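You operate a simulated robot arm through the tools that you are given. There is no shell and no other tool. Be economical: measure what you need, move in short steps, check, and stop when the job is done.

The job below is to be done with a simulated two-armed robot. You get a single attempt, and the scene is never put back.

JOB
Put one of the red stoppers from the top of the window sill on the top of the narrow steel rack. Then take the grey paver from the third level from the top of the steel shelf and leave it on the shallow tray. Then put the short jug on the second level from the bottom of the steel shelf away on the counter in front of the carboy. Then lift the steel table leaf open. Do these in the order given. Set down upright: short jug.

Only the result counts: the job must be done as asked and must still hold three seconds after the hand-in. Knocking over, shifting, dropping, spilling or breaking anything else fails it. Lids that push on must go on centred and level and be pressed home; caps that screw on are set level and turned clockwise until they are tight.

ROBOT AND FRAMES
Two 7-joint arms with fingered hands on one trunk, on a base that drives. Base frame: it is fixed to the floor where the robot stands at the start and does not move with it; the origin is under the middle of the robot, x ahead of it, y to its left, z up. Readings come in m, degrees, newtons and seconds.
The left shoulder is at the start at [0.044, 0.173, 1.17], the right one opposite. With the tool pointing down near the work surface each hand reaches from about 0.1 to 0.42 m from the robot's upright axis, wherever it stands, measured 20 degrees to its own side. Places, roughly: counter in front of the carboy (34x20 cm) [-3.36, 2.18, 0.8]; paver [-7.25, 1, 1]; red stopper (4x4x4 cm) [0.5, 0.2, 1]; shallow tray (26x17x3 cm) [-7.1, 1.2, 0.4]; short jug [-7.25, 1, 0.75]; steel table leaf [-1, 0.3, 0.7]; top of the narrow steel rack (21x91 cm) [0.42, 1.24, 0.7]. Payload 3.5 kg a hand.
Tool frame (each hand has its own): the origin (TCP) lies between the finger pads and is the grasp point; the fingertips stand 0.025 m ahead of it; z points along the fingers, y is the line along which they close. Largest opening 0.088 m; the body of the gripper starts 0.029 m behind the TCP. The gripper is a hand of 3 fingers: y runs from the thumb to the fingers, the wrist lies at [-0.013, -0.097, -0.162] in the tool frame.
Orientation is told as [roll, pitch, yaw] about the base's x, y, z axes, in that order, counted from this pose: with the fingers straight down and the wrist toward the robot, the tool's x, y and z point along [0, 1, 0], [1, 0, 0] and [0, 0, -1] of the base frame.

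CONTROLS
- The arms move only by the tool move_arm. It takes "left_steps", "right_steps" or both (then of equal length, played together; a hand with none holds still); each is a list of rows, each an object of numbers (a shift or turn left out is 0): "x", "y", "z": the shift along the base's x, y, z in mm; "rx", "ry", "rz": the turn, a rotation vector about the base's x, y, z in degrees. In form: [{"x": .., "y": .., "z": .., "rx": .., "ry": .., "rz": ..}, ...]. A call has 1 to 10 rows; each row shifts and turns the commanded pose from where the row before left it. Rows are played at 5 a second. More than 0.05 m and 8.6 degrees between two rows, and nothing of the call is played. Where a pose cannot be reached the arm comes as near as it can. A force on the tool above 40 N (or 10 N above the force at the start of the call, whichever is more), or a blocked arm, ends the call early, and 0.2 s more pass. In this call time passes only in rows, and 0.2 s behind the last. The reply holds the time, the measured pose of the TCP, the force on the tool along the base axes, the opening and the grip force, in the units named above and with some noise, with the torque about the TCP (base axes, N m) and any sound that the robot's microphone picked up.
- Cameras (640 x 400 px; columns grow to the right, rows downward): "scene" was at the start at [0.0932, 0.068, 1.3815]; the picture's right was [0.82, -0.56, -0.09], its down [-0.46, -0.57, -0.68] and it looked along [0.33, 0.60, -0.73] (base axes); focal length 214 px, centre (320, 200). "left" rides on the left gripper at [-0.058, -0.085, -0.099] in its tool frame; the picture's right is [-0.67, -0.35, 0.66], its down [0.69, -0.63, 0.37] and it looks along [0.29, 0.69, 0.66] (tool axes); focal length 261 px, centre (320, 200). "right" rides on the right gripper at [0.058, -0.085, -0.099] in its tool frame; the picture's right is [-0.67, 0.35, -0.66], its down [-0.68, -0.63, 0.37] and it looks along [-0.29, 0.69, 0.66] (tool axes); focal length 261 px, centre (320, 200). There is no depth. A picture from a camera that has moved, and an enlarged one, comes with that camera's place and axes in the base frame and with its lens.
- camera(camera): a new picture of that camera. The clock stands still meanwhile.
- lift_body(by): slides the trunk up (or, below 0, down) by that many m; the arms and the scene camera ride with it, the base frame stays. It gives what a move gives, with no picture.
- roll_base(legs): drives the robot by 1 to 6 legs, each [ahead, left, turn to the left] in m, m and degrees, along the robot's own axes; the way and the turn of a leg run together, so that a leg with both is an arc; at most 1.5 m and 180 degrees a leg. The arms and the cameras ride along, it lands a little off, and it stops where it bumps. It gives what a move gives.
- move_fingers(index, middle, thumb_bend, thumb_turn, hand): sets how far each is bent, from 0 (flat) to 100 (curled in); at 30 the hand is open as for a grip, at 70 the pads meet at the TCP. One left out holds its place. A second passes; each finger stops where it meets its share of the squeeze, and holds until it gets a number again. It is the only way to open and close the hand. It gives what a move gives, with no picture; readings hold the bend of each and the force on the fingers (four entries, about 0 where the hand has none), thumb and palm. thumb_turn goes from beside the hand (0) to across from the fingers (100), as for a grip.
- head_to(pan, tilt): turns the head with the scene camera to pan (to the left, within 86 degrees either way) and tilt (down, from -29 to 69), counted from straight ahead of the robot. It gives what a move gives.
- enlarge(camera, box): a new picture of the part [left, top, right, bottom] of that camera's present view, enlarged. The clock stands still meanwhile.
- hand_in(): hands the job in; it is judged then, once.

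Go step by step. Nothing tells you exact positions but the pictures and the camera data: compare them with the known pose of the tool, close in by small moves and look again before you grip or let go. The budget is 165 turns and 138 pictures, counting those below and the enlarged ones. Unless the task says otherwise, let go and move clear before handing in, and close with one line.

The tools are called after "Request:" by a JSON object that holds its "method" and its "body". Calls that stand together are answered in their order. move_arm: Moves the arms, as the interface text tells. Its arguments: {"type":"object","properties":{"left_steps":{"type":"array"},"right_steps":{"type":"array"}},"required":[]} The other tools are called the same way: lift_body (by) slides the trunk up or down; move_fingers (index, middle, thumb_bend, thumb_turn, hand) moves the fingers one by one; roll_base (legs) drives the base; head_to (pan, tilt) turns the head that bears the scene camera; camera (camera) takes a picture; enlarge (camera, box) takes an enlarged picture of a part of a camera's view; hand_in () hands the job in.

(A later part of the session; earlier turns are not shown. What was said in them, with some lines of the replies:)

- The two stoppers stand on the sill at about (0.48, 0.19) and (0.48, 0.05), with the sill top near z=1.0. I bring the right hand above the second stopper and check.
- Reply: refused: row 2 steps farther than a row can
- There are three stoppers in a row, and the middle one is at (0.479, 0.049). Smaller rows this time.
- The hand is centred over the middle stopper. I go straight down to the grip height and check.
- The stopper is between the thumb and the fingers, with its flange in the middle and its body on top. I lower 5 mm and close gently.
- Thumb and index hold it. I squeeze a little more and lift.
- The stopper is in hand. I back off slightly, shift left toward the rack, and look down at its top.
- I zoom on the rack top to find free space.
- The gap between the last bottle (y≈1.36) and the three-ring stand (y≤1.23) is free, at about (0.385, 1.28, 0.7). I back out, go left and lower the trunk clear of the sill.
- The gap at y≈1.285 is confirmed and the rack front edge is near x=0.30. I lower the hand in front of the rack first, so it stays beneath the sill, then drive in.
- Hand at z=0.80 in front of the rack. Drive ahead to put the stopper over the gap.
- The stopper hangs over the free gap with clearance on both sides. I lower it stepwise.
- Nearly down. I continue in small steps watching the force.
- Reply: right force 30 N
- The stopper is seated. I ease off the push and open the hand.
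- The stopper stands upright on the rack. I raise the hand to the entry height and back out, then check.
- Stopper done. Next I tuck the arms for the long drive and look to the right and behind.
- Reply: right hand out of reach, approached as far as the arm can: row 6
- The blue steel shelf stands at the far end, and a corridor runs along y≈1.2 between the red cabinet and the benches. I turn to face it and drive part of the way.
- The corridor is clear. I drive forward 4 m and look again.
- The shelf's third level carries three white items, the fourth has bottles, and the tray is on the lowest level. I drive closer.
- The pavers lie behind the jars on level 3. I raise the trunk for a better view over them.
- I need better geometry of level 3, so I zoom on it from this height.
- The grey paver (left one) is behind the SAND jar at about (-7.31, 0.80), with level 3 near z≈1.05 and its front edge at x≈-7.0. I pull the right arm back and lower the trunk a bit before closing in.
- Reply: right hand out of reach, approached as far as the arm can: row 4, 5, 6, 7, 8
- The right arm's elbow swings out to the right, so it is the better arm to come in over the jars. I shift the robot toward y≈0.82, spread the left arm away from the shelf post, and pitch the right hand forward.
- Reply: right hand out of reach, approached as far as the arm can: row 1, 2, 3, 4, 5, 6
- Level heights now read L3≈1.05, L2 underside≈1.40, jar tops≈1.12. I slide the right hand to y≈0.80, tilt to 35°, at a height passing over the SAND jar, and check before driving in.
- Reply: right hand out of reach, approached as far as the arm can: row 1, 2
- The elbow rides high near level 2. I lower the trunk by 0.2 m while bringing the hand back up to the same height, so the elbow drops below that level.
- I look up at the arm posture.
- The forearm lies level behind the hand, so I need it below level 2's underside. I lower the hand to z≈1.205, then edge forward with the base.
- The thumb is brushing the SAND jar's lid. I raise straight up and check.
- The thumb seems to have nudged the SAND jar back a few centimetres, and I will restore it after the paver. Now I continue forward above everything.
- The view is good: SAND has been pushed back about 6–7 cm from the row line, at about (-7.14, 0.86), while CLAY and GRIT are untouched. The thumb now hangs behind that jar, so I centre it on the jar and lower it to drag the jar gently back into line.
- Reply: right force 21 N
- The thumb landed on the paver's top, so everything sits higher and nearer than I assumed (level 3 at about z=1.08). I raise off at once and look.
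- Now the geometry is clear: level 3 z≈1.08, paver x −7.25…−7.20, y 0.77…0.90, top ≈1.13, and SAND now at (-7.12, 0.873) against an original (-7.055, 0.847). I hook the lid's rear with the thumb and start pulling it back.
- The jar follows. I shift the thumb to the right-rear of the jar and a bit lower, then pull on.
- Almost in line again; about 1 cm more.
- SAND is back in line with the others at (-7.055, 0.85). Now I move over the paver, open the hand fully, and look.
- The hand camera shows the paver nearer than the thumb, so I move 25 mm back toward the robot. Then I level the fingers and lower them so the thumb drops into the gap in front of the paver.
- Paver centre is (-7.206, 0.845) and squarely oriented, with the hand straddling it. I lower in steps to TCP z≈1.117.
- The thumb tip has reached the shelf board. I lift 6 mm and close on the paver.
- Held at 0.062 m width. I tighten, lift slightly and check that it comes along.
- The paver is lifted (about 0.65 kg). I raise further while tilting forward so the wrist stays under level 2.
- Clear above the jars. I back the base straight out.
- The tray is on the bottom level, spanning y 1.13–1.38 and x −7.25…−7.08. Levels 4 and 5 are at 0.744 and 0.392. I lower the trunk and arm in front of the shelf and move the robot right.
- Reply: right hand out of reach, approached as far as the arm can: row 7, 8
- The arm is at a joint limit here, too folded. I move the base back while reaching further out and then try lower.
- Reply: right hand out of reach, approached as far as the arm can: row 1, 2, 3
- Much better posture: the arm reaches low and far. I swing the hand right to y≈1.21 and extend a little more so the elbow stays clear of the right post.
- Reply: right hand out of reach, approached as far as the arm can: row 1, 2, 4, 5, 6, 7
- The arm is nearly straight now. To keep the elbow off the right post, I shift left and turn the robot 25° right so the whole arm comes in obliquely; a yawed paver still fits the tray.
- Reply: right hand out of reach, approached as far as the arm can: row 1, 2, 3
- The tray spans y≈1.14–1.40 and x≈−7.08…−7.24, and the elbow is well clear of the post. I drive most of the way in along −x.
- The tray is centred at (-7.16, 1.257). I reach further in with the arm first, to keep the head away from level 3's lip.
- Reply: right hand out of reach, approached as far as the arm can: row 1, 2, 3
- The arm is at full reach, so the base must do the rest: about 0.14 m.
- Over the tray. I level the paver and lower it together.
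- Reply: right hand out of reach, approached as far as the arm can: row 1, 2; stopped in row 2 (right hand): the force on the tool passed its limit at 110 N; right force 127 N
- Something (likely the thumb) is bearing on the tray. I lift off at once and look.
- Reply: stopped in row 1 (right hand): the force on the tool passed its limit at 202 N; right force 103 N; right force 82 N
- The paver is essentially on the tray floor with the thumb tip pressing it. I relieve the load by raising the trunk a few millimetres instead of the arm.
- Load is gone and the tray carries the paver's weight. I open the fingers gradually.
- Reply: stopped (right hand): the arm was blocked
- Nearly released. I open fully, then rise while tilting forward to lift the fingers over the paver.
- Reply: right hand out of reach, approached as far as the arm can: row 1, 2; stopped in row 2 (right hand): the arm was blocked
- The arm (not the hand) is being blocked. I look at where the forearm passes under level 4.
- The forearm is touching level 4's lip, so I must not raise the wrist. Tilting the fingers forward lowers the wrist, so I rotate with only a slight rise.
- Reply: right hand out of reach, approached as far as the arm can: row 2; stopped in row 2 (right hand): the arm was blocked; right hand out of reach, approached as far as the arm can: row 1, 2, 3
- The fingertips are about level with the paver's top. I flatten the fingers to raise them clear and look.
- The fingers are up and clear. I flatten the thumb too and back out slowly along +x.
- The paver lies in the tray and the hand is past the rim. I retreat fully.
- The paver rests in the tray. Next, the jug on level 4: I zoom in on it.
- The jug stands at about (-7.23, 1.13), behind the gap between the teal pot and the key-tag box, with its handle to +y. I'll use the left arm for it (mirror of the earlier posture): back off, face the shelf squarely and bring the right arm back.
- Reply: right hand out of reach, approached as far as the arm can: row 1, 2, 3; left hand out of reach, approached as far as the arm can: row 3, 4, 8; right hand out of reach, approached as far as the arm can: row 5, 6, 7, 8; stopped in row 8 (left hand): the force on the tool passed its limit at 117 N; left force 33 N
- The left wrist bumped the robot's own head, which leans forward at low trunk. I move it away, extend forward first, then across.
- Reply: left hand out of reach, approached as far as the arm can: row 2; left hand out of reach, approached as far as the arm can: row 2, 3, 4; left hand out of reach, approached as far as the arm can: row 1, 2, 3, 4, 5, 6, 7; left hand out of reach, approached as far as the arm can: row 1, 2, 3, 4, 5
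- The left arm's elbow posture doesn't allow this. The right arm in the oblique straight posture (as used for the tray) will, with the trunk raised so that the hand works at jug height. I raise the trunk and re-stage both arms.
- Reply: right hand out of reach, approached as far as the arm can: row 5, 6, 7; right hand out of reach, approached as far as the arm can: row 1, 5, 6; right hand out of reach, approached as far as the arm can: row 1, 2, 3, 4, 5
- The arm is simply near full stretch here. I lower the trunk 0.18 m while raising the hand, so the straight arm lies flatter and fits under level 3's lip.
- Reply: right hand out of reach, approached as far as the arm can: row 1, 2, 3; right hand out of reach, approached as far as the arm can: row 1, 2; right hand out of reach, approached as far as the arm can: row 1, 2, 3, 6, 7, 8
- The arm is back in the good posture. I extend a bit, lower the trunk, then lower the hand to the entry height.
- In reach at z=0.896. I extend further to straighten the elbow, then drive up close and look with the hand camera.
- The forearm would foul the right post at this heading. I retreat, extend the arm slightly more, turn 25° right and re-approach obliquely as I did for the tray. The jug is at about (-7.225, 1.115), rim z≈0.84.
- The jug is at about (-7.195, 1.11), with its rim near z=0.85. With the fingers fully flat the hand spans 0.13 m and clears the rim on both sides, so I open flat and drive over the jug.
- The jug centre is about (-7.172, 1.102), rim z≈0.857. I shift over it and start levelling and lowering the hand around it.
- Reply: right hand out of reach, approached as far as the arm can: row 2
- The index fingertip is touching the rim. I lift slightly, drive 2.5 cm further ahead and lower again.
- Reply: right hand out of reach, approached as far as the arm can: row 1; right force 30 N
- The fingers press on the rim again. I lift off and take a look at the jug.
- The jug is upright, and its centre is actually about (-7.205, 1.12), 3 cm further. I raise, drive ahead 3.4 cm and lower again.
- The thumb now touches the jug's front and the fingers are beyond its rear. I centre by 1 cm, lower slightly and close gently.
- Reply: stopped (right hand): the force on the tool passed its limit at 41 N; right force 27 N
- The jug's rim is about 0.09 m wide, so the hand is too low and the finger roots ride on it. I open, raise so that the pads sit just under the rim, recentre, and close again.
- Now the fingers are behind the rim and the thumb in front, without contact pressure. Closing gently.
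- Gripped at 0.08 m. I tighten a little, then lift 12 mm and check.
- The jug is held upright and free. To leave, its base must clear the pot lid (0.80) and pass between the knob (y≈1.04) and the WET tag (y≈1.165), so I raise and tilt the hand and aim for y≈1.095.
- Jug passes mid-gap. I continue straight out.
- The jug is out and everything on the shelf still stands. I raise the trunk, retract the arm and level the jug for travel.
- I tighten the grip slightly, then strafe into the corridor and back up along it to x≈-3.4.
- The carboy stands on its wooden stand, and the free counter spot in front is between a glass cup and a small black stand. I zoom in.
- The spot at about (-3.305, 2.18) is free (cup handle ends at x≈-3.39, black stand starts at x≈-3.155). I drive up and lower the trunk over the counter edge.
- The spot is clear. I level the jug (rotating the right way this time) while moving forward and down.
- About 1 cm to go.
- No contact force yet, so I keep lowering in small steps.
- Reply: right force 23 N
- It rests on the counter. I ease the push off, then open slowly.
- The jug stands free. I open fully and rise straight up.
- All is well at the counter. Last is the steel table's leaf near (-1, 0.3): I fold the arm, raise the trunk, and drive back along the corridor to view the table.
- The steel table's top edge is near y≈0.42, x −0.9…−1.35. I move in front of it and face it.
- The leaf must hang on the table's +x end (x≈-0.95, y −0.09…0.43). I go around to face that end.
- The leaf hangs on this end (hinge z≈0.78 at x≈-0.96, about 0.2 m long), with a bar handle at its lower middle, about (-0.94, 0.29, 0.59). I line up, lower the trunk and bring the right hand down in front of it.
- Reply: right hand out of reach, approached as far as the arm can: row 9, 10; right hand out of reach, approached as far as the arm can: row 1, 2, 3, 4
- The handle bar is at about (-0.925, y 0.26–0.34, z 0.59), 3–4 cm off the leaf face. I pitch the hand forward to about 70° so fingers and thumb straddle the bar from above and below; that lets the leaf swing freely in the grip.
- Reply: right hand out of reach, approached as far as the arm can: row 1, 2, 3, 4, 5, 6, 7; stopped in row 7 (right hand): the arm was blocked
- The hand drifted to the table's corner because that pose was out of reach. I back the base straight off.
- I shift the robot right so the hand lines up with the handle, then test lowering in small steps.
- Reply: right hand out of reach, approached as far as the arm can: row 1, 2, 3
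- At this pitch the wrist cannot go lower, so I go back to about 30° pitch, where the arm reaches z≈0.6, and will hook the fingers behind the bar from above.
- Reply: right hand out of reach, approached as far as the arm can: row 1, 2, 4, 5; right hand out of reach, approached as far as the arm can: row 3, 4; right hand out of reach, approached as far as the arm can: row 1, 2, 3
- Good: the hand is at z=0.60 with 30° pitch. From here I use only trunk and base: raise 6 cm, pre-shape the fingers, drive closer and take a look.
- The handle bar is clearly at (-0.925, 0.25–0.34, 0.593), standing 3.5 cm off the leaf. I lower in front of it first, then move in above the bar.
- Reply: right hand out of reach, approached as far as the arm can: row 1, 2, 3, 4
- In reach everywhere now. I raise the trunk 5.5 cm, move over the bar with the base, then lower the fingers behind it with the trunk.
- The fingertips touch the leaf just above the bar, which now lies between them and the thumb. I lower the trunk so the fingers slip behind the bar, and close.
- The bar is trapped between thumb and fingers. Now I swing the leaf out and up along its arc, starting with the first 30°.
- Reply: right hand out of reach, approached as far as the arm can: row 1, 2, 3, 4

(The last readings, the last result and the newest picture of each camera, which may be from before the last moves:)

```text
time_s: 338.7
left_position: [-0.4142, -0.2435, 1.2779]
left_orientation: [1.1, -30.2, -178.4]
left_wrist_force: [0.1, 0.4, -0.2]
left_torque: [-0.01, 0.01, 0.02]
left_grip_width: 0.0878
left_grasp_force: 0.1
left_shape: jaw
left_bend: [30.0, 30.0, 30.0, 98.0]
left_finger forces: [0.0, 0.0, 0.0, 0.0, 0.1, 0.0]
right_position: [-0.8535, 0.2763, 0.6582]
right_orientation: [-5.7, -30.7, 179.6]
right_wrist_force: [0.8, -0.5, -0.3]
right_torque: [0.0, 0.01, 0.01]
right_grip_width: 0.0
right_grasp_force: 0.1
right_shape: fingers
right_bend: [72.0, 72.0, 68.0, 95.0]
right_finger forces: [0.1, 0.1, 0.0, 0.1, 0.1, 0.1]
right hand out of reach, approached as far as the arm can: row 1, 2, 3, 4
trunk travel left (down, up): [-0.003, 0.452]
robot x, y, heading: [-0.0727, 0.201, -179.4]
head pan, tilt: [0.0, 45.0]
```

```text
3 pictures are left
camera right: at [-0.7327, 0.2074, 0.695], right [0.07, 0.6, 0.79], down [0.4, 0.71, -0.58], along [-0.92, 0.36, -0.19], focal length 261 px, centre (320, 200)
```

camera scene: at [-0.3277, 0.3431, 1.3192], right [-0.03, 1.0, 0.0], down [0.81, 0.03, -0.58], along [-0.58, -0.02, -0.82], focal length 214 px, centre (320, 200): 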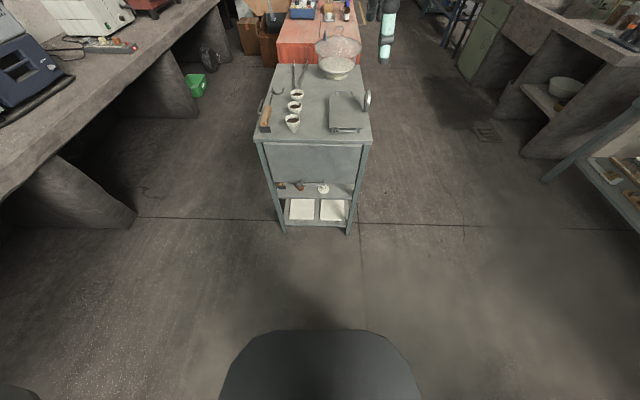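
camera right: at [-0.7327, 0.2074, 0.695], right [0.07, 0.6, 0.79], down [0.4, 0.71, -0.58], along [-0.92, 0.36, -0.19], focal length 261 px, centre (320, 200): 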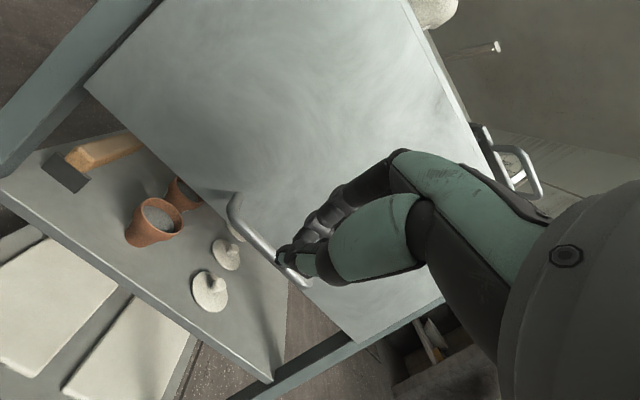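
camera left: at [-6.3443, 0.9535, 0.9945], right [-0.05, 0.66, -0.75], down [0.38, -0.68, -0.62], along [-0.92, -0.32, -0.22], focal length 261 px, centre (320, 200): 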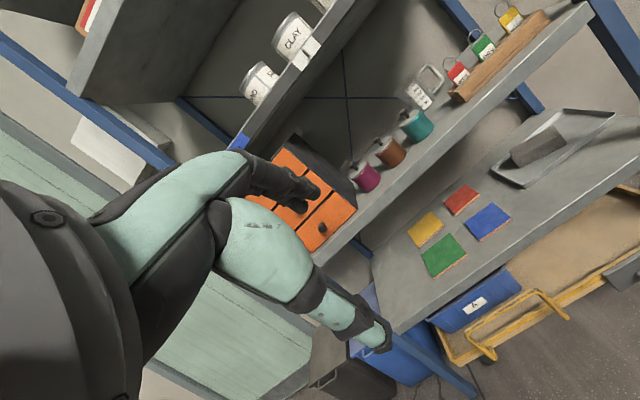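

The hand slid off over the bar because the arm's path was out of reach. I'll redo the hook and then move only with base and trunk, which keep the arm rigid. First I restore the reachable arm pose away from the leaf.

Request:
{"method": "roll_base", "body": {"legs": [[-0.075, 0, 0]]}}

Request:
{"method": "move_fingers", "body": {"hand": "right", "index": 54, "middle": 54, "thumb_bend": 18}}

Request:
{"method": "move_arm", "body": {"right_steps": [{"x": -22, "y": 10, "z": -17}, {"x": -22, "y": 10, "z": -17}, {"x": -22, "y": 10, "z": -17}]}}

```text
time_s: 339.8
left_position: [-0.3382, -0.2416, 1.2779]
left_orientation: [1.1, -30.2, -178.3]
left_wrist_force: [0.5, -0.2, -0.3]
left_torque: [-0.02, -0.01, 0.03]
left_grip_width: 0.0878
left_grasp_force: 0.0
left_shape: jaw
left_bend: [30.0, 30.0, 30.0, 98.0]
left_finger forces: [0.0, 0.0, 0.0, 0.0, 0.0, 0.0]
right_position: [-0.7765, 0.2786, 0.6587]
right_orientation: [-5.6, -30.8, 179.5]
right_wrist_force: [-0.5, 0.3, 0.2]
right_torque: [-0.01, -0.02, 0.01]
right_grip_width: 0.0
right_grasp_force: 0.1
right_shape: fingers
right_bend: [72.0, 72.0, 68.0, 95.0]
right_finger forces: [0.0, 0.0, 0.0, 0.0, 0.0, 0.0]
trunk travel left (down, up): [-0.003, 0.452]
robot x, y, heading: [0.0071, 0.2029, -179.6]
head pan, tilt: [0.0, 45.0]
```

```text
time_s: 340.8
left_position: [-0.3387, -0.2425, 1.2796]
left_orientation: [1.1, -30.1, -178.3]
left_wrist_force: [0.6, -1.4, 0.6]
left_torque: [-0.01, 0.02, -0.02]
left_grip_width: 0.088
left_grasp_force: 0.0
left_shape: jaw
left_bend: [30.0, 30.0, 30.0, 98.0]
left_finger forces: [0.1, 0.0, 0.0, 0.1, 0.0, 0.0]
right_position: [-0.7784, 0.2783, 0.6592]
right_orientation: [-5.6, -30.7, 179.4]
right_wrist_force: [0.1, 0.7, -0.1]
right_torque: [-0.04, 0.03, 0.03]
right_grip_width: 0.067
right_grasp_force: 0.0
right_shape: fingers
right_bend: [54.0, 54.0, 18.0, 95.0]
right_finger forces: [0.0, 0.0, 0.0, 0.0, 0.0, 0.0]
trunk travel left (down, up): [-0.003, 0.452]
robot x, y, heading: [0.0005, 0.2024, -179.4]
head pan, tilt: [0.0, 45.0]
```

```text
time_s: 341.6
left_position: [-0.3399, -0.241, 1.2786]
left_orientation: [1.1, -30.0, -178.4]
left_wrist_force: [0.1, 0.9, 0.3]
left_torque: [0.01, -0.03, -0.03]
left_grip_width: 0.0878
left_grasp_force: 0.0
left_shape: jaw
left_bend: [30.0, 30.0, 30.0, 98.0]
left_finger forces: [0.0, 0.0, 0.0, 0.0, 0.0, 0.0]
right_position: [-0.8453, 0.3101, 0.6053]
right_orientation: [-5.6, -30.8, 179.4]
right_wrist_force: [-0.3, 0.0, -0.1]
right_torque: [-0.01, 0.0, 0.02]
right_grip_width: 0.0667
right_grasp_force: 0.0
right_shape: fingers
right_bend: [54.0, 54.0, 18.0, 95.0]
right_finger forces: [0.1, 0.0, 0.0, 0.1, 0.0, 0.0]
trunk travel left (down, up): [-0.003, 0.452]
robot x, y, heading: [0.0026, 0.1991, -179.4]
head pan, tilt: [0.0, 45.0]
```

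Request:
{"method": "lift_body", "body": {"by": 0.055}}

Request:
{"method": "roll_base", "body": {"legs": [[0.073, 0.008, 0]]}}

Request:
{"method": "lift_body", "body": {"by": -0.055}}

Request:
{"method": "move_fingers", "body": {"hand": "right", "index": 74, "middle": 74, "thumb_bend": 70}}

Request:
{"method": "roll_base", "body": {"legs": [[-0.022, 0, 0]]}}

Request:
{"method": "lift_body", "body": {"by": 0.006}}

```text
time_s: 342.5
left_position: [-0.3407, -0.2422, 1.3329]
left_orientation: [1.1, -30.0, -178.3]
left_wrist_force: [0.1, -0.4, -0.4]
left_torque: [0.0, 0.01, -0.04]
left_grip_width: 0.0882
left_grasp_force: 0.0
left_shape: jaw
left_bend: [30.0, 30.0, 30.0, 98.0]
left_finger forces: [0.0, 0.0, 0.0, 0.0, 0.0, 0.1]
right_position: [-0.8441, 0.3079, 0.6601]
right_orientation: [-5.6, -30.6, 179.3]
right_wrist_force: [-0.3, 0.9, 0.1]
right_torque: [0.0, 0.03, 0.03]
right_grip_width: 0.0668
right_grasp_force: 0.0
right_shape: fingers
right_bend: [54.0, 54.0, 18.0, 95.0]
right_finger forces: [0.0, 0.0, 0.1, 0.0, 0.1, 0.1]
trunk travel left (down, up): [-0.058, 0.397]
robot x, y, heading: [-0.0014, 0.2012, -179.5]
head pan, tilt: [0.0, 45.0]
```

```text
time_s: 343.6
left_position: [-0.4117, -0.2516, 1.3332]
left_orientation: [1.2, -30.1, -178.3]
left_wrist_force: [0.4, 0.0, -0.6]
left_torque: [0.03, -0.03, 0.0]
left_grip_width: 0.0877
left_grasp_force: 0.2
left_shape: jaw
left_bend: [30.0, 30.0, 30.0, 98.0]
left_finger forces: [0.0, 0.0, 0.1, 0.0, 0.0, 0.0]
right_position: [-0.9176, 0.2993, 0.6607]
right_orientation: [-5.6, -30.6, 179.3]
right_wrist_force: [6.0, -0.2, 1.7]
right_torque: [0.04, 0.1, -0.1]
right_grip_width: 0.0671
right_grasp_force: 2.9
right_shape: fingers
right_bend: [54.0, 57.0, 18.0, 95.0]
right_finger forces: [0.4, 5.9, 0.0, 0.1, 0.0, 0.0]
trunk travel left (down, up): [-0.058, 0.397]
robot x, y, heading: [-0.074, 0.1905, -179.8]
head pan, tilt: [0.0, 45.0]
```

```text
time_s: 344.5
left_position: [-0.41, -0.2506, 1.2795]
left_orientation: [1.2, -30.2, -178.3]
left_wrist_force: [0.4, 0.7, 0.2]
left_torque: [-0.01, 0.01, 0.0]
left_grip_width: 0.0879
left_grasp_force: 0.1
left_shape: jaw
left_bend: [30.0, 30.0, 30.0, 98.0]
left_finger forces: [0.1, 0.0, 0.0, 0.1, 0.0, 0.0]
right_position: [-0.9161, 0.3, 0.6075]
right_orientation: [-5.6, -30.8, 179.3]
right_wrist_force: [1.7, 0.2, -1.6]
right_torque: [0.02, -0.01, 0.01]
right_grip_width: 0.0671
right_grasp_force: 1.1
right_shape: fingers
right_bend: [54.0, 57.0, 18.0, 95.0]
right_finger forces: [0.0, 2.2, 0.1, 0.1, 0.0, 0.1]
trunk travel left (down, up): [-0.003, 0.452]
robot x, y, heading: [-0.0715, 0.1937, -179.5]
head pan, tilt: [0.0, 45.0]
```

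```text
time_s: 345.5
left_position: [-0.4112, -0.251, 1.2782]
left_orientation: [1.1, -30.0, -178.3]
left_wrist_force: [1.0, -0.3, -0.3]
left_torque: [0.02, -0.01, 0.02]
left_grip_width: 0.0879
left_grasp_force: 0.0
left_shape: jaw
left_bend: [30.0, 30.0, 30.0, 98.0]
left_finger forces: [0.0, 0.0, 0.0, 0.0, 0.1, 0.0]
right_position: [-0.9166, 0.3001, 0.6051]
right_orientation: [-5.6, -30.7, 179.4]
right_wrist_force: [0.4, 1.3, -3.5]
right_torque: [0.05, 0.02, 0.01]
right_grip_width: 0.0
right_grasp_force: 2.6
right_shape: fingers
right_bend: [74.0, 74.0, 66.0, 95.0]
right_finger forces: [0.5, 1.1, 0.0, 0.0, 4.2, 0.0]
trunk travel left (down, up): [-0.003, 0.452]
robot x, y, heading: [-0.0698, 0.1885, -179.5]
head pan, tilt: [0.0, 45.0]
```

```text
time_s: 346.3
left_position: [-0.3909, -0.2503, 1.2774]
left_orientation: [1.1, -30.1, -178.3]
left_wrist_force: [-0.4, -0.5, -0.4]
left_torque: [0.03, -0.02, -0.01]
left_grip_width: 0.088
left_grasp_force: 0.1
left_shape: jaw
left_bend: [30.0, 30.0, 30.0, 98.0]
left_finger forces: [0.1, 0.0, 0.1, 0.0, 0.0, 0.0]
right_position: [-0.8952, 0.2996, 0.607]
right_orientation: [-5.6, -30.7, 179.4]
right_wrist_force: [0.1, 0.5, -1.7]
right_torque: [0.04, 0.0, 0.0]
right_grip_width: 0.0
right_grasp_force: 0.3
right_shape: fingers
right_bend: [74.0, 74.0, 68.0, 95.0]
right_finger forces: [0.1, 0.9, 0.1, 0.0, 0.0, 0.1]
trunk travel left (down, up): [-0.003, 0.452]
robot x, y, heading: [-0.0492, 0.1898, -179.5]
head pan, tilt: [0.0, 45.0]
```

```text
time_s: 346.9
left_position: [-0.3913, -0.251, 1.2845]
left_orientation: [1.1, -30.1, -178.3]
left_wrist_force: [0.2, 0.8, 0.3]
left_torque: [-0.01, 0.03, 0.01]
left_grip_width: 0.0877
left_grasp_force: 0.2
left_shape: jaw
left_bend: [30.0, 30.0, 30.0, 98.0]
left_finger forces: [0.0, 0.1, 0.0, 0.0, 0.1, 0.1]
right_position: [-0.8954, 0.3009, 0.6122]
right_orientation: [-5.5, -30.7, 179.4]
right_wrist_force: [0.1, 0.4, -2.9]
right_torque: [0.02, 0.03, 0.0]
right_grip_width: 0.0001
right_grasp_force: 1.9
right_shape: fingers
right_bend: [74.0, 74.0, 66.0, 95.0]
right_finger forces: [0.3, 0.8, 0.1, 0.1, 3.2, 0.1]
trunk travel left (down, up): [-0.009, 0.446]
robot x, y, heading: [-0.05, 0.191, -179.5]
head pan, tilt: [0.0, 45.0]
```

The bar's weight now rests in the hand, so the hook works. I continue along the arc in small base and trunk steps.

Request:
{"method": "roll_base", "body": {"legs": [[-0.024, 0, 0]]}}

Request:
{"method": "lift_body", "body": {"by": 0.01}}

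Request:
{"method": "roll_base", "body": {"legs": [[-0.02, 0, 0]]}}

Request:
{"method": "lift_body", "body": {"by": 0.013}}

Request:
{"method": "roll_base", "body": {"legs": [[-0.018, 0, 0]]}}

Request:
{"method": "lift_body", "body": {"by": 0.015}}

```text
time_s: 347.7
left_position: [-0.3654, -0.251, 1.2841]
left_orientation: [1.1, -30.1, -178.3]
left_wrist_force: [0.7, 0.0, 1.1]
left_torque: [0.02, 0.02, -0.01]
left_grip_width: 0.0879
left_grasp_force: 0.0
left_shape: jaw
left_bend: [30.0, 30.0, 30.0, 98.0]
left_finger forces: [0.1, 0.1, 0.0, 0.0, 0.0, 0.1]
right_position: [-0.8713, 0.2997, 0.6117]
right_orientation: [-5.7, -30.8, 179.5]
right_wrist_force: [-0.8, 0.2, -1.1]
right_torque: [0.02, -0.01, 0.01]
right_grip_width: 0.0001
right_grasp_force: 1.0
right_shape: fingers
right_bend: [74.0, 74.0, 69.0, 95.0]
right_finger forces: [1.0, 0.0, 0.1, 0.1, 0.0, 0.1]
trunk travel left (down, up): [-0.009, 0.446]
robot x, y, heading: [-0.0267, 0.1902, -179.6]
head pan, tilt: [0.0, 45.0]
```

```text
time_s: 348.2
left_position: [-0.3665, -0.2515, 1.2941]
left_orientation: [1.2, -30.1, -178.3]
left_wrist_force: [-1.3, -0.4, -0.4]
left_torque: [0.01, 0.02, 0.01]
left_grip_width: 0.0881
left_grasp_force: 0.0
left_shape: jaw
left_bend: [30.0, 30.0, 30.0, 98.0]
left_finger forces: [0.1, 0.0, 0.0, 0.1, 0.1, 0.0]
right_position: [-0.872, 0.3002, 0.6222]
right_orientation: [-5.7, -30.6, 179.4]
right_wrist_force: [-0.5, -0.3, -1.7]
right_torque: [0.02, 0.0, 0.03]
right_grip_width: 0.0
right_grasp_force: 2.2
right_shape: fingers
right_bend: [74.0, 74.0, 67.0, 95.0]
right_finger forces: [0.5, 1.0, 0.1, 0.0, 2.4, 0.0]
trunk travel left (down, up): [-0.019, 0.436]
robot x, y, heading: [-0.026, 0.1889, -179.8]
head pan, tilt: [0.0, 45.0]
```

```text
time_s: 349.0
left_position: [-0.3454, -0.2493, 1.2946]
left_orientation: [1.1, -30.1, -178.3]
left_wrist_force: [-0.5, -0.4, -0.1]
left_torque: [-0.01, 0.0, -0.01]
left_grip_width: 0.0878
left_grasp_force: 0.1
left_shape: jaw
left_bend: [30.0, 30.0, 30.0, 98.0]
left_finger forces: [0.0, 0.1, 0.0, 0.1, 0.0, 0.0]
right_position: [-0.852, 0.3012, 0.6239]
right_orientation: [-5.6, -30.8, 179.3]
right_wrist_force: [-2.1, -0.5, 1.3]
right_torque: [-0.01, -0.02, 0.02]
right_grip_width: 0.0002
right_grasp_force: 0.9
right_shape: fingers
right_bend: [74.0, 74.0, 69.0, 95.0]
right_finger forces: [2.1, 0.2, 0.1, 0.1, 0.0, 0.0]
trunk travel left (down, up): [-0.019, 0.436]
robot x, y, heading: [-0.0066, 0.1938, -179.3]
head pan, tilt: [0.0, 45.0]
```

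```text
time_s: 349.6
left_position: [-0.3485, -0.2506, 1.3065]
left_orientation: [1.1, -30.0, -178.4]
left_wrist_force: [-1.0, -0.8, -0.9]
left_torque: [0.0, 0.0, 0.0]
left_grip_width: 0.0878
left_grasp_force: 0.0
left_shape: jaw
left_bend: [30.0, 30.0, 30.0, 98.0]
left_finger forces: [0.0, 0.0, 0.0, 0.0, 0.1, 0.0]
right_position: [-0.8517, 0.3004, 0.6367]
right_orientation: [-5.6, -30.7, 179.3]
right_wrist_force: [-0.8, 0.6, -0.9]
right_torque: [0.05, 0.01, 0.0]
right_grip_width: 0.0001
right_grasp_force: 1.5
right_shape: fingers
right_bend: [74.0, 74.0, 67.0, 95.0]
right_finger forces: [0.7, 1.2, 0.0, 0.0, 2.3, 0.0]
trunk travel left (down, up): [-0.032, 0.423]
robot x, y, heading: [-0.0007, 0.1921, -179.4]
head pan, tilt: [0.0, 45.0]
```

```text
time_s: 350.4
left_position: [-0.3293, -0.2514, 1.3075]
left_orientation: [1.0, -30.2, -178.3]
left_wrist_force: [-0.6, 0.0, -0.8]
left_torque: [0.0, -0.01, -0.02]
left_grip_width: 0.0877
left_grasp_force: 0.0
left_shape: jaw
left_bend: [30.0, 30.0, 30.0, 98.0]
left_finger forces: [0.0, 0.0, 0.1, 0.0, 0.0, 0.1]
right_position: [-0.8343, 0.3022, 0.6353]
right_orientation: [-5.7, -30.8, 179.4]
right_wrist_force: [-3.6, 0.0, 0.9]
right_torque: [-0.02, 0.05, -0.01]
right_grip_width: 0.0
right_grasp_force: 1.9
right_shape: fingers
right_bend: [74.0, 74.0, 69.0, 95.0]
right_finger forces: [2.9, 0.9, 0.0, 0.0, 0.0, 0.1]
trunk travel left (down, up): [-0.032, 0.423]
robot x, y, heading: [0.0096, 0.1923, -179.5]
head pan, tilt: [0.0, 45.0]
```

```text
time_s: 351.1
left_position: [-0.3296, -0.251, 1.3221]
left_orientation: [1.1, -29.9, -178.3]
left_wrist_force: [0.1, -0.4, -0.1]
left_torque: [0.02, -0.01, -0.03]
left_grip_width: 0.0878
left_grasp_force: 0.0
left_shape: jaw
left_bend: [30.0, 30.0, 30.0, 98.0]
left_finger forces: [0.0, 0.0, 0.0, 0.0, 0.0, 0.0]
right_position: [-0.8359, 0.3016, 0.6494]
right_orientation: [-5.6, -30.7, 179.4]
right_wrist_force: [-1.2, 0.2, -2.0]
right_torque: [0.03, 0.05, 0.0]
right_grip_width: 0.0
right_grasp_force: 2.9
right_shape: fingers
right_bend: [74.0, 74.0, 66.0, 95.0]
right_finger forces: [0.6, 1.3, 0.0, 0.1, 2.9, 0.0]
trunk travel left (down, up): [-0.047, 0.408]
robot x, y, heading: [0.0115, 0.1916, -179.4]
head pan, tilt: [0.0, 45.0]
```

The forces show the bar staying in the hand. Next stretch, to about 60°.

Request:
{"method": "roll_base", "body": {"legs": [[-0.017, 0, 0]]}}

Request:
{"method": "lift_body", "body": {"by": 0.017}}

Request:
{"method": "roll_base", "body": {"legs": [[-0.015, 0, 0]]}}

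Request:
{"method": "lift_body", "body": {"by": 0.019}}

Request:
{"method": "roll_base", "body": {"legs": [[-0.012, 0, 0]]}}

Request:
{"method": "lift_body", "body": {"by": 0.02}}

Request:
{"method": "roll_base", "body": {"legs": [[-0.009, 0, 0]]}}

Request:
{"method": "lift_body", "body": {"by": 0.02}}

```text
time_s: 351.8
left_position: [-0.3135, -0.2505, 1.3223]
left_orientation: [1.1, -30.2, -178.4]
left_wrist_force: [0.3, -0.1, -0.1]
left_torque: [0.01, -0.02, -0.01]
left_grip_width: 0.0878
left_grasp_force: 0.0
left_shape: jaw
left_bend: [30.0, 30.0, 30.0, 98.0]
left_finger forces: [0.0, 0.0, 0.1, 0.0, 0.0, 0.0]
right_position: [-0.8183, 0.3015, 0.6514]
right_orientation: [-5.6, -30.7, 179.4]
right_wrist_force: [-6.1, 0.3, 1.5]
right_torque: [-0.05, 0.03, 0.01]
right_grip_width: 0.0
right_grasp_force: 2.8
right_shape: fingers
right_bend: [74.0, 73.0, 70.0, 95.0]
right_finger forces: [3.9, 1.8, 0.1, 0.1, 0.0, 0.0]
trunk travel left (down, up): [-0.047, 0.408]
robot x, y, heading: [0.0268, 0.1937, -179.7]
head pan, tilt: [0.0, 45.0]
```

```text
time_s: 352.5
left_position: [-0.313, -0.2497, 1.3399]
left_orientation: [1.1, -30.0, -178.3]
left_wrist_force: [-0.2, 0.2, -0.5]
left_torque: [0.03, 0.03, -0.03]
left_grip_width: 0.088
left_grasp_force: 0.0
left_shape: jaw
left_bend: [30.0, 30.0, 30.0, 98.0]
left_finger forces: [0.1, 0.1, 0.0, 0.0, 0.0, 0.1]
right_position: [-0.8181, 0.3009, 0.6686]
right_orientation: [-5.6, -30.9, 179.5]
right_wrist_force: [-0.8, -0.2, -2.1]
right_torque: [-0.01, 0.02, 0.02]
right_grip_width: 0.0001
right_grasp_force: 2.1
right_shape: fingers
right_bend: [74.0, 74.0, 66.0, 95.0]
right_finger forces: [0.5, 1.3, 0.0, 0.0, 3.2, 0.1]
trunk travel left (down, up): [-0.064, 0.391]
robot x, y, heading: [0.0267, 0.1921, -179.4]
head pan, tilt: [0.0, 45.0]
```

```text
time_s: 353.2
left_position: [-0.2987, -0.2502, 1.3391]
left_orientation: [1.1, -30.0, -178.4]
left_wrist_force: [-0.6, 0.2, 0.2]
left_torque: [0.02, 0.04, 0.04]
left_grip_width: 0.0881
left_grasp_force: 0.1
left_shape: jaw
left_bend: [30.0, 30.0, 30.0, 98.0]
left_finger forces: [0.0, 0.0, 0.0, 0.1, 0.0, 0.0]
right_position: [-0.8038, 0.3023, 0.6676]
right_orientation: [-5.5, -30.7, 179.3]
right_wrist_force: [-7.3, 0.0, 2.2]
right_torque: [-0.02, 0.02, 0.01]
right_grip_width: 0.0
right_grasp_force: 3.9
right_shape: fingers
right_bend: [74.0, 73.0, 70.0, 95.0]
right_finger forces: [5.0, 2.7, 0.0, 0.1, 0.0, 0.1]
trunk travel left (down, up): [-0.064, 0.391]
robot x, y, heading: [0.0409, 0.1917, -179.4]
head pan, tilt: [0.0, 45.0]
```

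```text
time_s: 353.9
left_position: [-0.299, -0.251, 1.3576]
left_orientation: [1.0, -30.0, -178.2]
left_wrist_force: [0.2, 0.8, 0.4]
left_torque: [0.02, -0.02, 0.0]
left_grip_width: 0.0879
left_grasp_force: 0.0
left_shape: jaw
left_bend: [30.0, 30.0, 30.0, 98.0]
left_finger forces: [0.1, 0.0, 0.1, 0.1, 0.0, 0.0]
right_position: [-0.8025, 0.3027, 0.6872]
right_orientation: [-5.6, -30.9, 179.4]
right_wrist_force: [-2.5, -1.3, -1.6]
right_torque: [0.02, 0.04, 0.02]
right_grip_width: 0.0
right_grasp_force: 2.4
right_shape: fingers
right_bend: [74.0, 74.0, 67.0, 95.0]
right_finger forces: [0.9, 1.7, 0.1, 0.0, 2.7, 0.0]
trunk travel left (down, up): [-0.083, 0.372]
robot x, y, heading: [0.0429, 0.1897, -179.6]
head pan, tilt: [0.0, 45.0]
```

```text
time_s: 354.6
left_position: [-0.287, -0.25, 1.3576]
left_orientation: [1.0, -30.0, -178.4]
left_wrist_force: [0.3, 0.1, 0.3]
left_torque: [-0.02, 0.01, 0.0]
left_grip_width: 0.0878
left_grasp_force: 0.0
left_shape: jaw
left_bend: [30.0, 30.0, 30.0, 98.0]
left_finger forces: [0.0, 0.1, 0.0, 0.0, 0.0, 0.0]
right_position: [-0.7915, 0.3036, 0.6871]
right_orientation: [-5.6, -30.8, 179.4]
right_wrist_force: [-9.8, -0.9, 3.5]
right_torque: [-0.01, 0.12, 0.03]
right_grip_width: 0.0
right_grasp_force: 4.0
right_shape: fingers
right_bend: [73.0, 73.0, 70.0, 95.0]
right_finger forces: [5.2, 3.7, 0.0, 0.0, 0.1, 0.0]
trunk travel left (down, up): [-0.083, 0.372]
robot x, y, heading: [0.0527, 0.195, -179.7]
head pan, tilt: [0.0, 45.0]
```

```text
time_s: 355.3
left_position: [-0.2851, -0.2503, 1.3779]
left_orientation: [1.0, -29.9, -178.3]
left_wrist_force: [-0.8, 0.3, 0.7]
left_torque: [0.0, -0.02, -0.01]
left_grip_width: 0.0882
left_grasp_force: 0.2
left_shape: jaw
left_bend: [30.0, 30.0, 30.0, 98.0]
left_finger forces: [0.0, 0.1, 0.0, 0.0, 0.1, 0.1]
right_position: [-0.7892, 0.3029, 0.739]
right_orientation: [-5.5, -32.9, 179.3]
right_wrist_force: [11.8, -0.9, -7.7]
right_torque: [0.06, -0.17, 0.06]
right_grip_width: 0.0087
right_grasp_force: 7.6
right_shape: fingers
right_bend: [74.0, 74.0, 59.0, 94.0]
right_finger forces: [0.0, 0.0, 0.0, 0.1, 14.9, 0.0]
trunk travel left (down, up): [-0.103, 0.352]
robot x, y, heading: [0.0515, 0.1933, -179.6]
head pan, tilt: [0.0, 45.0]
```

```text
time_s: 356.1
left_position: [-0.2794, -0.2503, 1.3779]
left_orientation: [1.1, -30.0, -178.4]
left_wrist_force: [0.8, -0.2, 0.1]
left_torque: [0.01, -0.01, 0.0]
left_grip_width: 0.0881
left_grasp_force: 0.1
left_shape: jaw
left_bend: [30.0, 30.0, 30.0, 98.0]
left_finger forces: [0.1, 0.0, 0.0, 0.0, 0.0, 0.0]
right_position: [-0.7823, 0.3045, 0.7394]
right_orientation: [-5.5, -32.9, 179.1]
right_wrist_force: [4.1, -0.3, -5.8]
right_torque: [0.02, 0.01, 0.04]
right_grip_width: 0.0007
right_grasp_force: 3.5
right_shape: fingers
right_bend: [74.0, 74.0, 64.0, 94.0]
right_finger forces: [0.1, 0.5, 0.0, 0.1, 6.4, 0.0]
trunk travel left (down, up): [-0.103, 0.352]
robot x, y, heading: [0.0691, 0.1926, -179.6]
head pan, tilt: [0.0, 45.0]
```

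```text
time_s: 356.7
left_position: [-0.2757, -0.25, 1.3984]
left_orientation: [1.1, -30.1, -178.4]
left_wrist_force: [-0.9, -0.1, -0.1]
left_torque: [0.01, 0.03, -0.01]
left_grip_width: 0.0882
left_grasp_force: 0.0
left_shape: jaw
left_bend: [30.0, 30.0, 30.0, 98.0]
left_finger forces: [0.1, 0.0, 0.0, 0.0, 0.0, 0.0]
right_position: [-0.7793, 0.3043, 0.7892]
right_orientation: [-5.5, -35.0, 179.2]
right_wrist_force: [15.9, -1.6, -4.5]
right_torque: [0.01, -0.24, 0.13]
right_grip_width: 0.0088
right_grasp_force: 7.2
right_shape: fingers
right_bend: [74.0, 74.0, 59.0, 94.0]
right_finger forces: [0.1, 0.0, 0.0, 0.0, 15.5, 0.0]
trunk travel left (down, up): [-0.123, 0.332]
robot x, y, heading: [0.066, 0.1931, -179.5]
head pan, tilt: [0.0, 45.0]
```

Nearly horizontal now. One more small step out and up, then a look.

Request:
{"method": "roll_base", "body": {"legs": [[-0.006, 0, 0]]}}

Request:
{"method": "lift_body", "body": {"by": 0.01}}

Request:
{"method": "camera", "body": {"camera": "scene"}}

```text
time_s: 357.4
left_position: [-0.2711, -0.2508, 1.3982]
left_orientation: [1.1, -30.1, -178.3]
left_wrist_force: [-0.8, -0.4, 0.4]
left_torque: [0.03, 0.01, 0.02]
left_grip_width: 0.0878
left_grasp_force: 0.0
left_shape: jaw
left_bend: [30.0, 30.0, 30.0, 98.0]
left_finger forces: [0.1, 0.0, 0.0, 0.0, 0.0, 0.1]
right_position: [-0.7728, 0.3041, 0.7882]
right_orientation: [-5.4, -34.8, 179.1]
right_wrist_force: [7.4, -0.8, -4.2]
right_torque: [0.0, -0.08, 0.03]
right_grip_width: 0.0036
right_grasp_force: 4.0
right_shape: fingers
right_bend: [74.0, 74.0, 63.0, 94.0]
right_finger forces: [0.0, 0.0, 0.1, 0.0, 7.8, 0.0]
trunk travel left (down, up): [-0.123, 0.332]
robot x, y, heading: [0.0708, 0.1945, -179.3]
head pan, tilt: [0.0, 45.0]
```

```text
time_s: 358.0
left_position: [-0.2667, -0.2485, 1.4088]
left_orientation: [1.0, -30.3, -178.3]
left_wrist_force: [-0.6, -0.5, 0.1]
left_torque: [-0.01, 0.01, -0.04]
left_grip_width: 0.0878
left_grasp_force: 0.0
left_shape: jaw
left_bend: [30.0, 30.0, 30.0, 98.0]
left_finger forces: [0.1, 0.1, 0.1, 0.0, 0.0, 0.0]
right_position: [-0.7702, 0.3057, 0.8161]
right_orientation: [-5.4, -36.0, 179.0]
right_wrist_force: [3.3, 0.3, 9.9]
right_torque: [-0.05, 0.02, 0.04]
right_grip_width: 0.0
right_grasp_force: 7.7
right_shape: fingers
right_bend: [74.0, 74.0, 71.0, 95.0]
right_finger forces: [0.0, 0.1, 0.0, 0.1, 14.9, 0.0]
trunk travel left (down, up): [-0.133, 0.322]
robot x, y, heading: [0.0712, 0.1936, -179.5]
head pan, tilt: [0.0, 45.0]
```

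```text
2 pictures are left
camera scene: at [-0.1343, 0.1895, 1.228], right [-0.01, 1.0, 0.0], down [0.87, 0.01, -0.49], along [-0.49, 0.0, -0.87], focal length 214 px, centre (320, 200)
```

scene: 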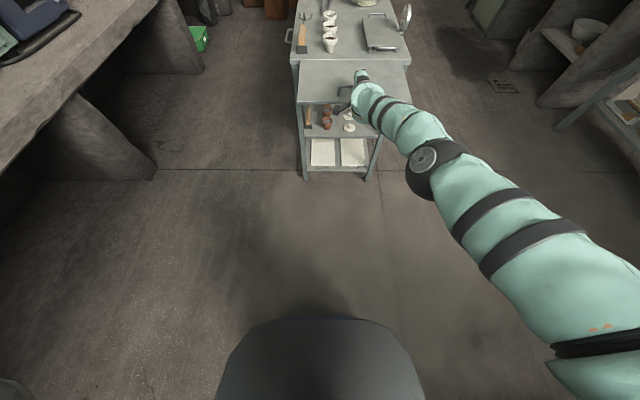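

The leaf is up. I test with a little more lift whether it is against its end stop.

Request:
{"method": "lift_body", "body": {"by": 0.006}}

Request:
{"method": "lift_body", "body": {"by": 0.006}}

```text
time_s: 358.6
left_position: [-0.2705, -0.2493, 1.4138]
left_orientation: [1.0, -30.1, -178.5]
left_wrist_force: [0.5, 0.4, -0.1]
left_torque: [0.01, -0.03, 0.02]
left_grip_width: 0.0878
left_grasp_force: 0.1
left_shape: jaw
left_bend: [30.0, 30.0, 30.0, 98.0]
left_finger forces: [0.1, 0.0, 0.0, 0.0, 0.0, 0.0]
right_position: [-0.771, 0.3063, 0.8232]
right_orientation: [-5.4, -36.1, 179.1]
right_wrist_force: [0.2, -0.1, 4.8]
right_torque: [-0.05, -0.02, -0.03]
right_grip_width: 0.0
right_grasp_force: 4.3
right_shape: fingers
right_bend: [74.0, 74.0, 71.0, 95.0]
right_finger forces: [1.1, 0.0, 0.1, 0.1, 7.8, 0.1]
trunk travel left (down, up): [-0.139, 0.316]
robot x, y, heading: [0.0689, 0.1947, -179.6]
head pan, tilt: [0.0, 45.0]
```

```text
time_s: 359.1
left_position: [-0.2726, -0.2498, 1.4189]
left_orientation: [1.1, -30.0, -178.4]
left_wrist_force: [-0.7, -0.3, 0.7]
left_torque: [0.0, 0.0, 0.0]
left_grip_width: 0.0883
left_grasp_force: 0.1
left_shape: jaw
left_bend: [30.0, 30.0, 30.0, 98.0]
left_finger forces: [0.0, 0.0, 0.0, 0.1, 0.0, 0.0]
right_position: [-0.7709, 0.307, 0.8335]
right_orientation: [-5.3, -36.6, 179.1]
right_wrist_force: [-2.7, -0.3, -3.3]
right_torque: [0.01, -0.04, -0.01]
right_grip_width: 0.0002
right_grasp_force: 2.8
right_shape: fingers
right_bend: [74.0, 73.0, 69.0, 95.0]
right_finger forces: [2.8, 2.2, 0.0, 0.0, 0.1, 0.1]
trunk travel left (down, up): [-0.145, 0.31]
robot x, y, heading: [0.0695, 0.194, -179.5]
head pan, tilt: [0.0, 45.0]
```

Request:
{"method": "lift_body", "body": {"by": 0.007}}

Request:
{"method": "enlarge", "body": {"camera": "scene", "box": [270, 40, 430, 140]}}

```text
time_s: 359.7
left_position: [-0.2737, -0.2503, 1.4279]
left_orientation: [1.1, -30.1, -178.4]
left_wrist_force: [-0.3, -0.4, -0.6]
left_torque: [-0.02, -0.01, 0.01]
left_grip_width: 0.0881
left_grasp_force: 0.0
left_shape: jaw
left_bend: [30.0, 30.0, 30.0, 98.0]
left_finger forces: [0.0, 0.0, 0.0, 0.0, 0.1, 0.0]
right_position: [-0.7704, 0.3083, 0.8477]
right_orientation: [-5.3, -37.0, 178.9]
right_wrist_force: [-6.1, -0.3, -5.7]
right_torque: [0.04, 0.09, 0.01]
right_grip_width: 0.0032
right_grasp_force: 5.0
right_shape: fingers
right_bend: [73.0, 73.0, 64.0, 94.0]
right_finger forces: [2.9, 2.8, 0.2, 0.1, 4.6, 0.1]
trunk travel left (down, up): [-0.152, 0.303]
robot x, y, heading: [0.0705, 0.1923, -179.5]
head pan, tilt: [0.0, 45.0]
```

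```text
4.00 times, centred on (350, 90) of scene
camera zoom: at [-0.1243, 0.1897, 1.253], right [-0.01, 1.0, 0.0], down [0.86, 0.01, -0.52], along [-0.52, 0.0, -0.86], focal length 858 px, centre (200, 640)
```

zoom: 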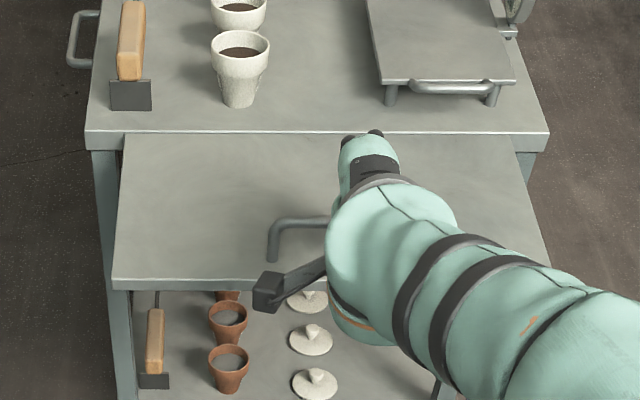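

It looks about level with the top. I lift a bit further to find the stop or latch.

Request:
{"method": "lift_body", "body": {"by": 0.007}}

Request:
{"method": "lift_body", "body": {"by": 0.007}}

```text
time_s: 360.2
left_position: [-0.2685, -0.2502, 1.4363]
left_orientation: [1.1, -30.1, -178.5]
left_wrist_force: [0.1, -0.3, 0.1]
left_torque: [-0.01, -0.01, 0.01]
left_grip_width: 0.088
left_grasp_force: 0.0
left_shape: jaw
left_bend: [30.0, 30.0, 30.0, 98.0]
left_finger forces: [0.1, 0.0, 0.0, 0.1, 0.0, 0.1]
right_position: [-0.7649, 0.3099, 0.8655]
right_orientation: [-5.3, -37.8, 178.9]
right_wrist_force: [0.1, 0.0, 0.3]
right_torque: [-0.01, 0.01, -0.02]
right_grip_width: 0.0
right_grasp_force: 0.0
right_shape: fingers
right_bend: [74.0, 74.0, 68.0, 95.0]
right_finger forces: [0.0, 0.1, 0.0, 0.0, 0.1, 0.0]
trunk travel left (down, up): [-0.159, 0.296]
robot x, y, heading: [0.0687, 0.1903, -179.4]
head pan, tilt: [0.0, 45.0]
```

```text
time_s: 360.8
left_position: [-0.2698, -0.2496, 1.4419]
left_orientation: [1.1, -30.1, -178.4]
left_wrist_force: [0.4, 0.4, -0.1]
left_torque: [-0.02, -0.01, -0.01]
left_grip_width: 0.0881
left_grasp_force: 0.0
left_shape: jaw
left_bend: [30.0, 30.0, 30.0, 98.0]
left_finger forces: [0.0, 0.0, 0.0, 0.0, 0.0, 0.0]
right_position: [-0.7656, 0.3104, 0.8775]
right_orientation: [-5.3, -38.0, 179.0]
right_wrist_force: [-0.2, -0.9, 0.2]
right_torque: [0.02, 0.02, 0.0]
right_grip_width: 0.0
right_grasp_force: 0.1
right_shape: fingers
right_bend: [74.0, 74.0, 69.0, 95.0]
right_finger forces: [0.1, 0.0, 0.0, 0.1, 0.1, 0.0]
trunk travel left (down, up): [-0.166, 0.289]
robot x, y, heading: [0.0678, 0.1929, -179.4]
head pan, tilt: [0.0, 45.0]
```

The hand slipped free upward and there was no sound of the leaf dropping. I clear the hand and use the last picture to check.

Request:
{"method": "lift_body", "body": {"by": 0.08}}

Request:
{"method": "roll_base", "body": {"legs": [[-0.07, 0, 0]]}}

Request:
{"method": "enlarge", "body": {"camera": "scene", "box": [250, 20, 470, 200]}}

```text
time_s: 362.0
left_position: [-0.2718, -0.2488, 1.521]
left_orientation: [1.1, -29.9, -178.4]
left_wrist_force: [1.2, 0.4, -0.2]
left_torque: [0.0, -0.01, 0.0]
left_grip_width: 0.0878
left_grasp_force: 0.1
left_shape: jaw
left_bend: [30.0, 30.0, 30.0, 98.0]
left_finger forces: [0.0, 0.1, 0.0, 0.0, 0.1, 0.0]
right_position: [-0.7525, 0.3108, 1.043]
right_orientation: [-5.0, -43.8, 178.6]
right_wrist_force: [0.0, 0.0, 0.5]
right_torque: [0.01, 0.02, 0.02]
right_grip_width: 0.0002
right_grasp_force: 0.0
right_shape: fingers
right_bend: [74.0, 74.0, 69.0, 95.0]
right_finger forces: [0.0, 0.0, 0.0, 0.1, 0.0, 0.1]
trunk travel left (down, up): [-0.246, 0.209]
robot x, y, heading: [0.0714, 0.1911, -179.7]
head pan, tilt: [0.0, 45.0]
```

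```text
time_s: 363.0
left_position: [-0.2029, -0.2492, 1.5201]
left_orientation: [1.1, -30.0, -178.3]
left_wrist_force: [0.1, 0.1, 0.2]
left_torque: [-0.03, 0.04, -0.01]
left_grip_width: 0.088
left_grasp_force: 0.1
left_shape: jaw
left_bend: [30.0, 30.0, 30.0, 98.0]
left_finger forces: [0.1, 0.1, 0.1, 0.1, 0.0, 0.1]
right_position: [-0.6835, 0.3116, 1.0409]
right_orientation: [-5.0, -43.7, 178.7]
right_wrist_force: [0.8, -1.0, -0.1]
right_torque: [-0.01, -0.01, 0.0]
right_grip_width: 0.0
right_grasp_force: 0.0
right_shape: fingers
right_bend: [74.0, 74.0, 69.0, 95.0]
right_finger forces: [0.1, 0.0, 0.0, 0.0, 0.0, 0.1]
trunk travel left (down, up): [-0.246, 0.209]
robot x, y, heading: [0.1424, 0.1909, -179.4]
head pan, tilt: [0.0, 45.0]
```

```text
2.22 times, centred on (360, 110) of scene
camera zoom: at [0.0063, 0.1908, 1.3701], right [-0.01, 1.0, 0.0], down [0.79, 0.01, -0.62], along [-0.62, -0.01, -0.79], focal length 477 px, centre (231, 400)
```

zoom: 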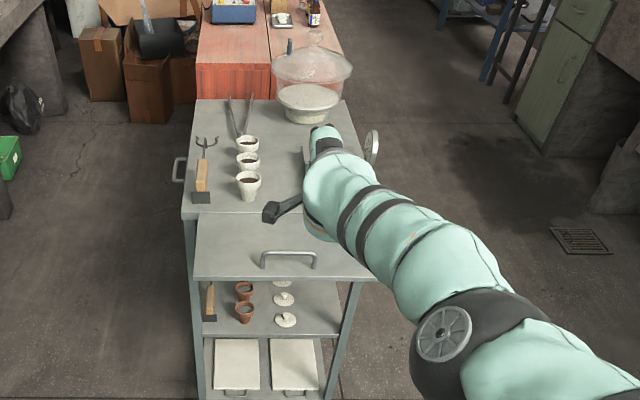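

The leaf stays up level with the table top, both hands are clear, and everything else stands as it should. I hand the job in.

Request:
{"method": "hand_in", "body": {}}

```text
The job is handed in.
```

All four steps were done in order and the job is handed in. The red stopper is on the narrow rack, the grey paver is in the shallow tray, the short jug is upright on the counter in front of the carboy, and the steel table leaf is up and holding. On the way I nudged the SAND jar about 6–7 cm and slid it back to within about 1 cm of its place, and my hand pressed hard on the tray once while setting the paver down.
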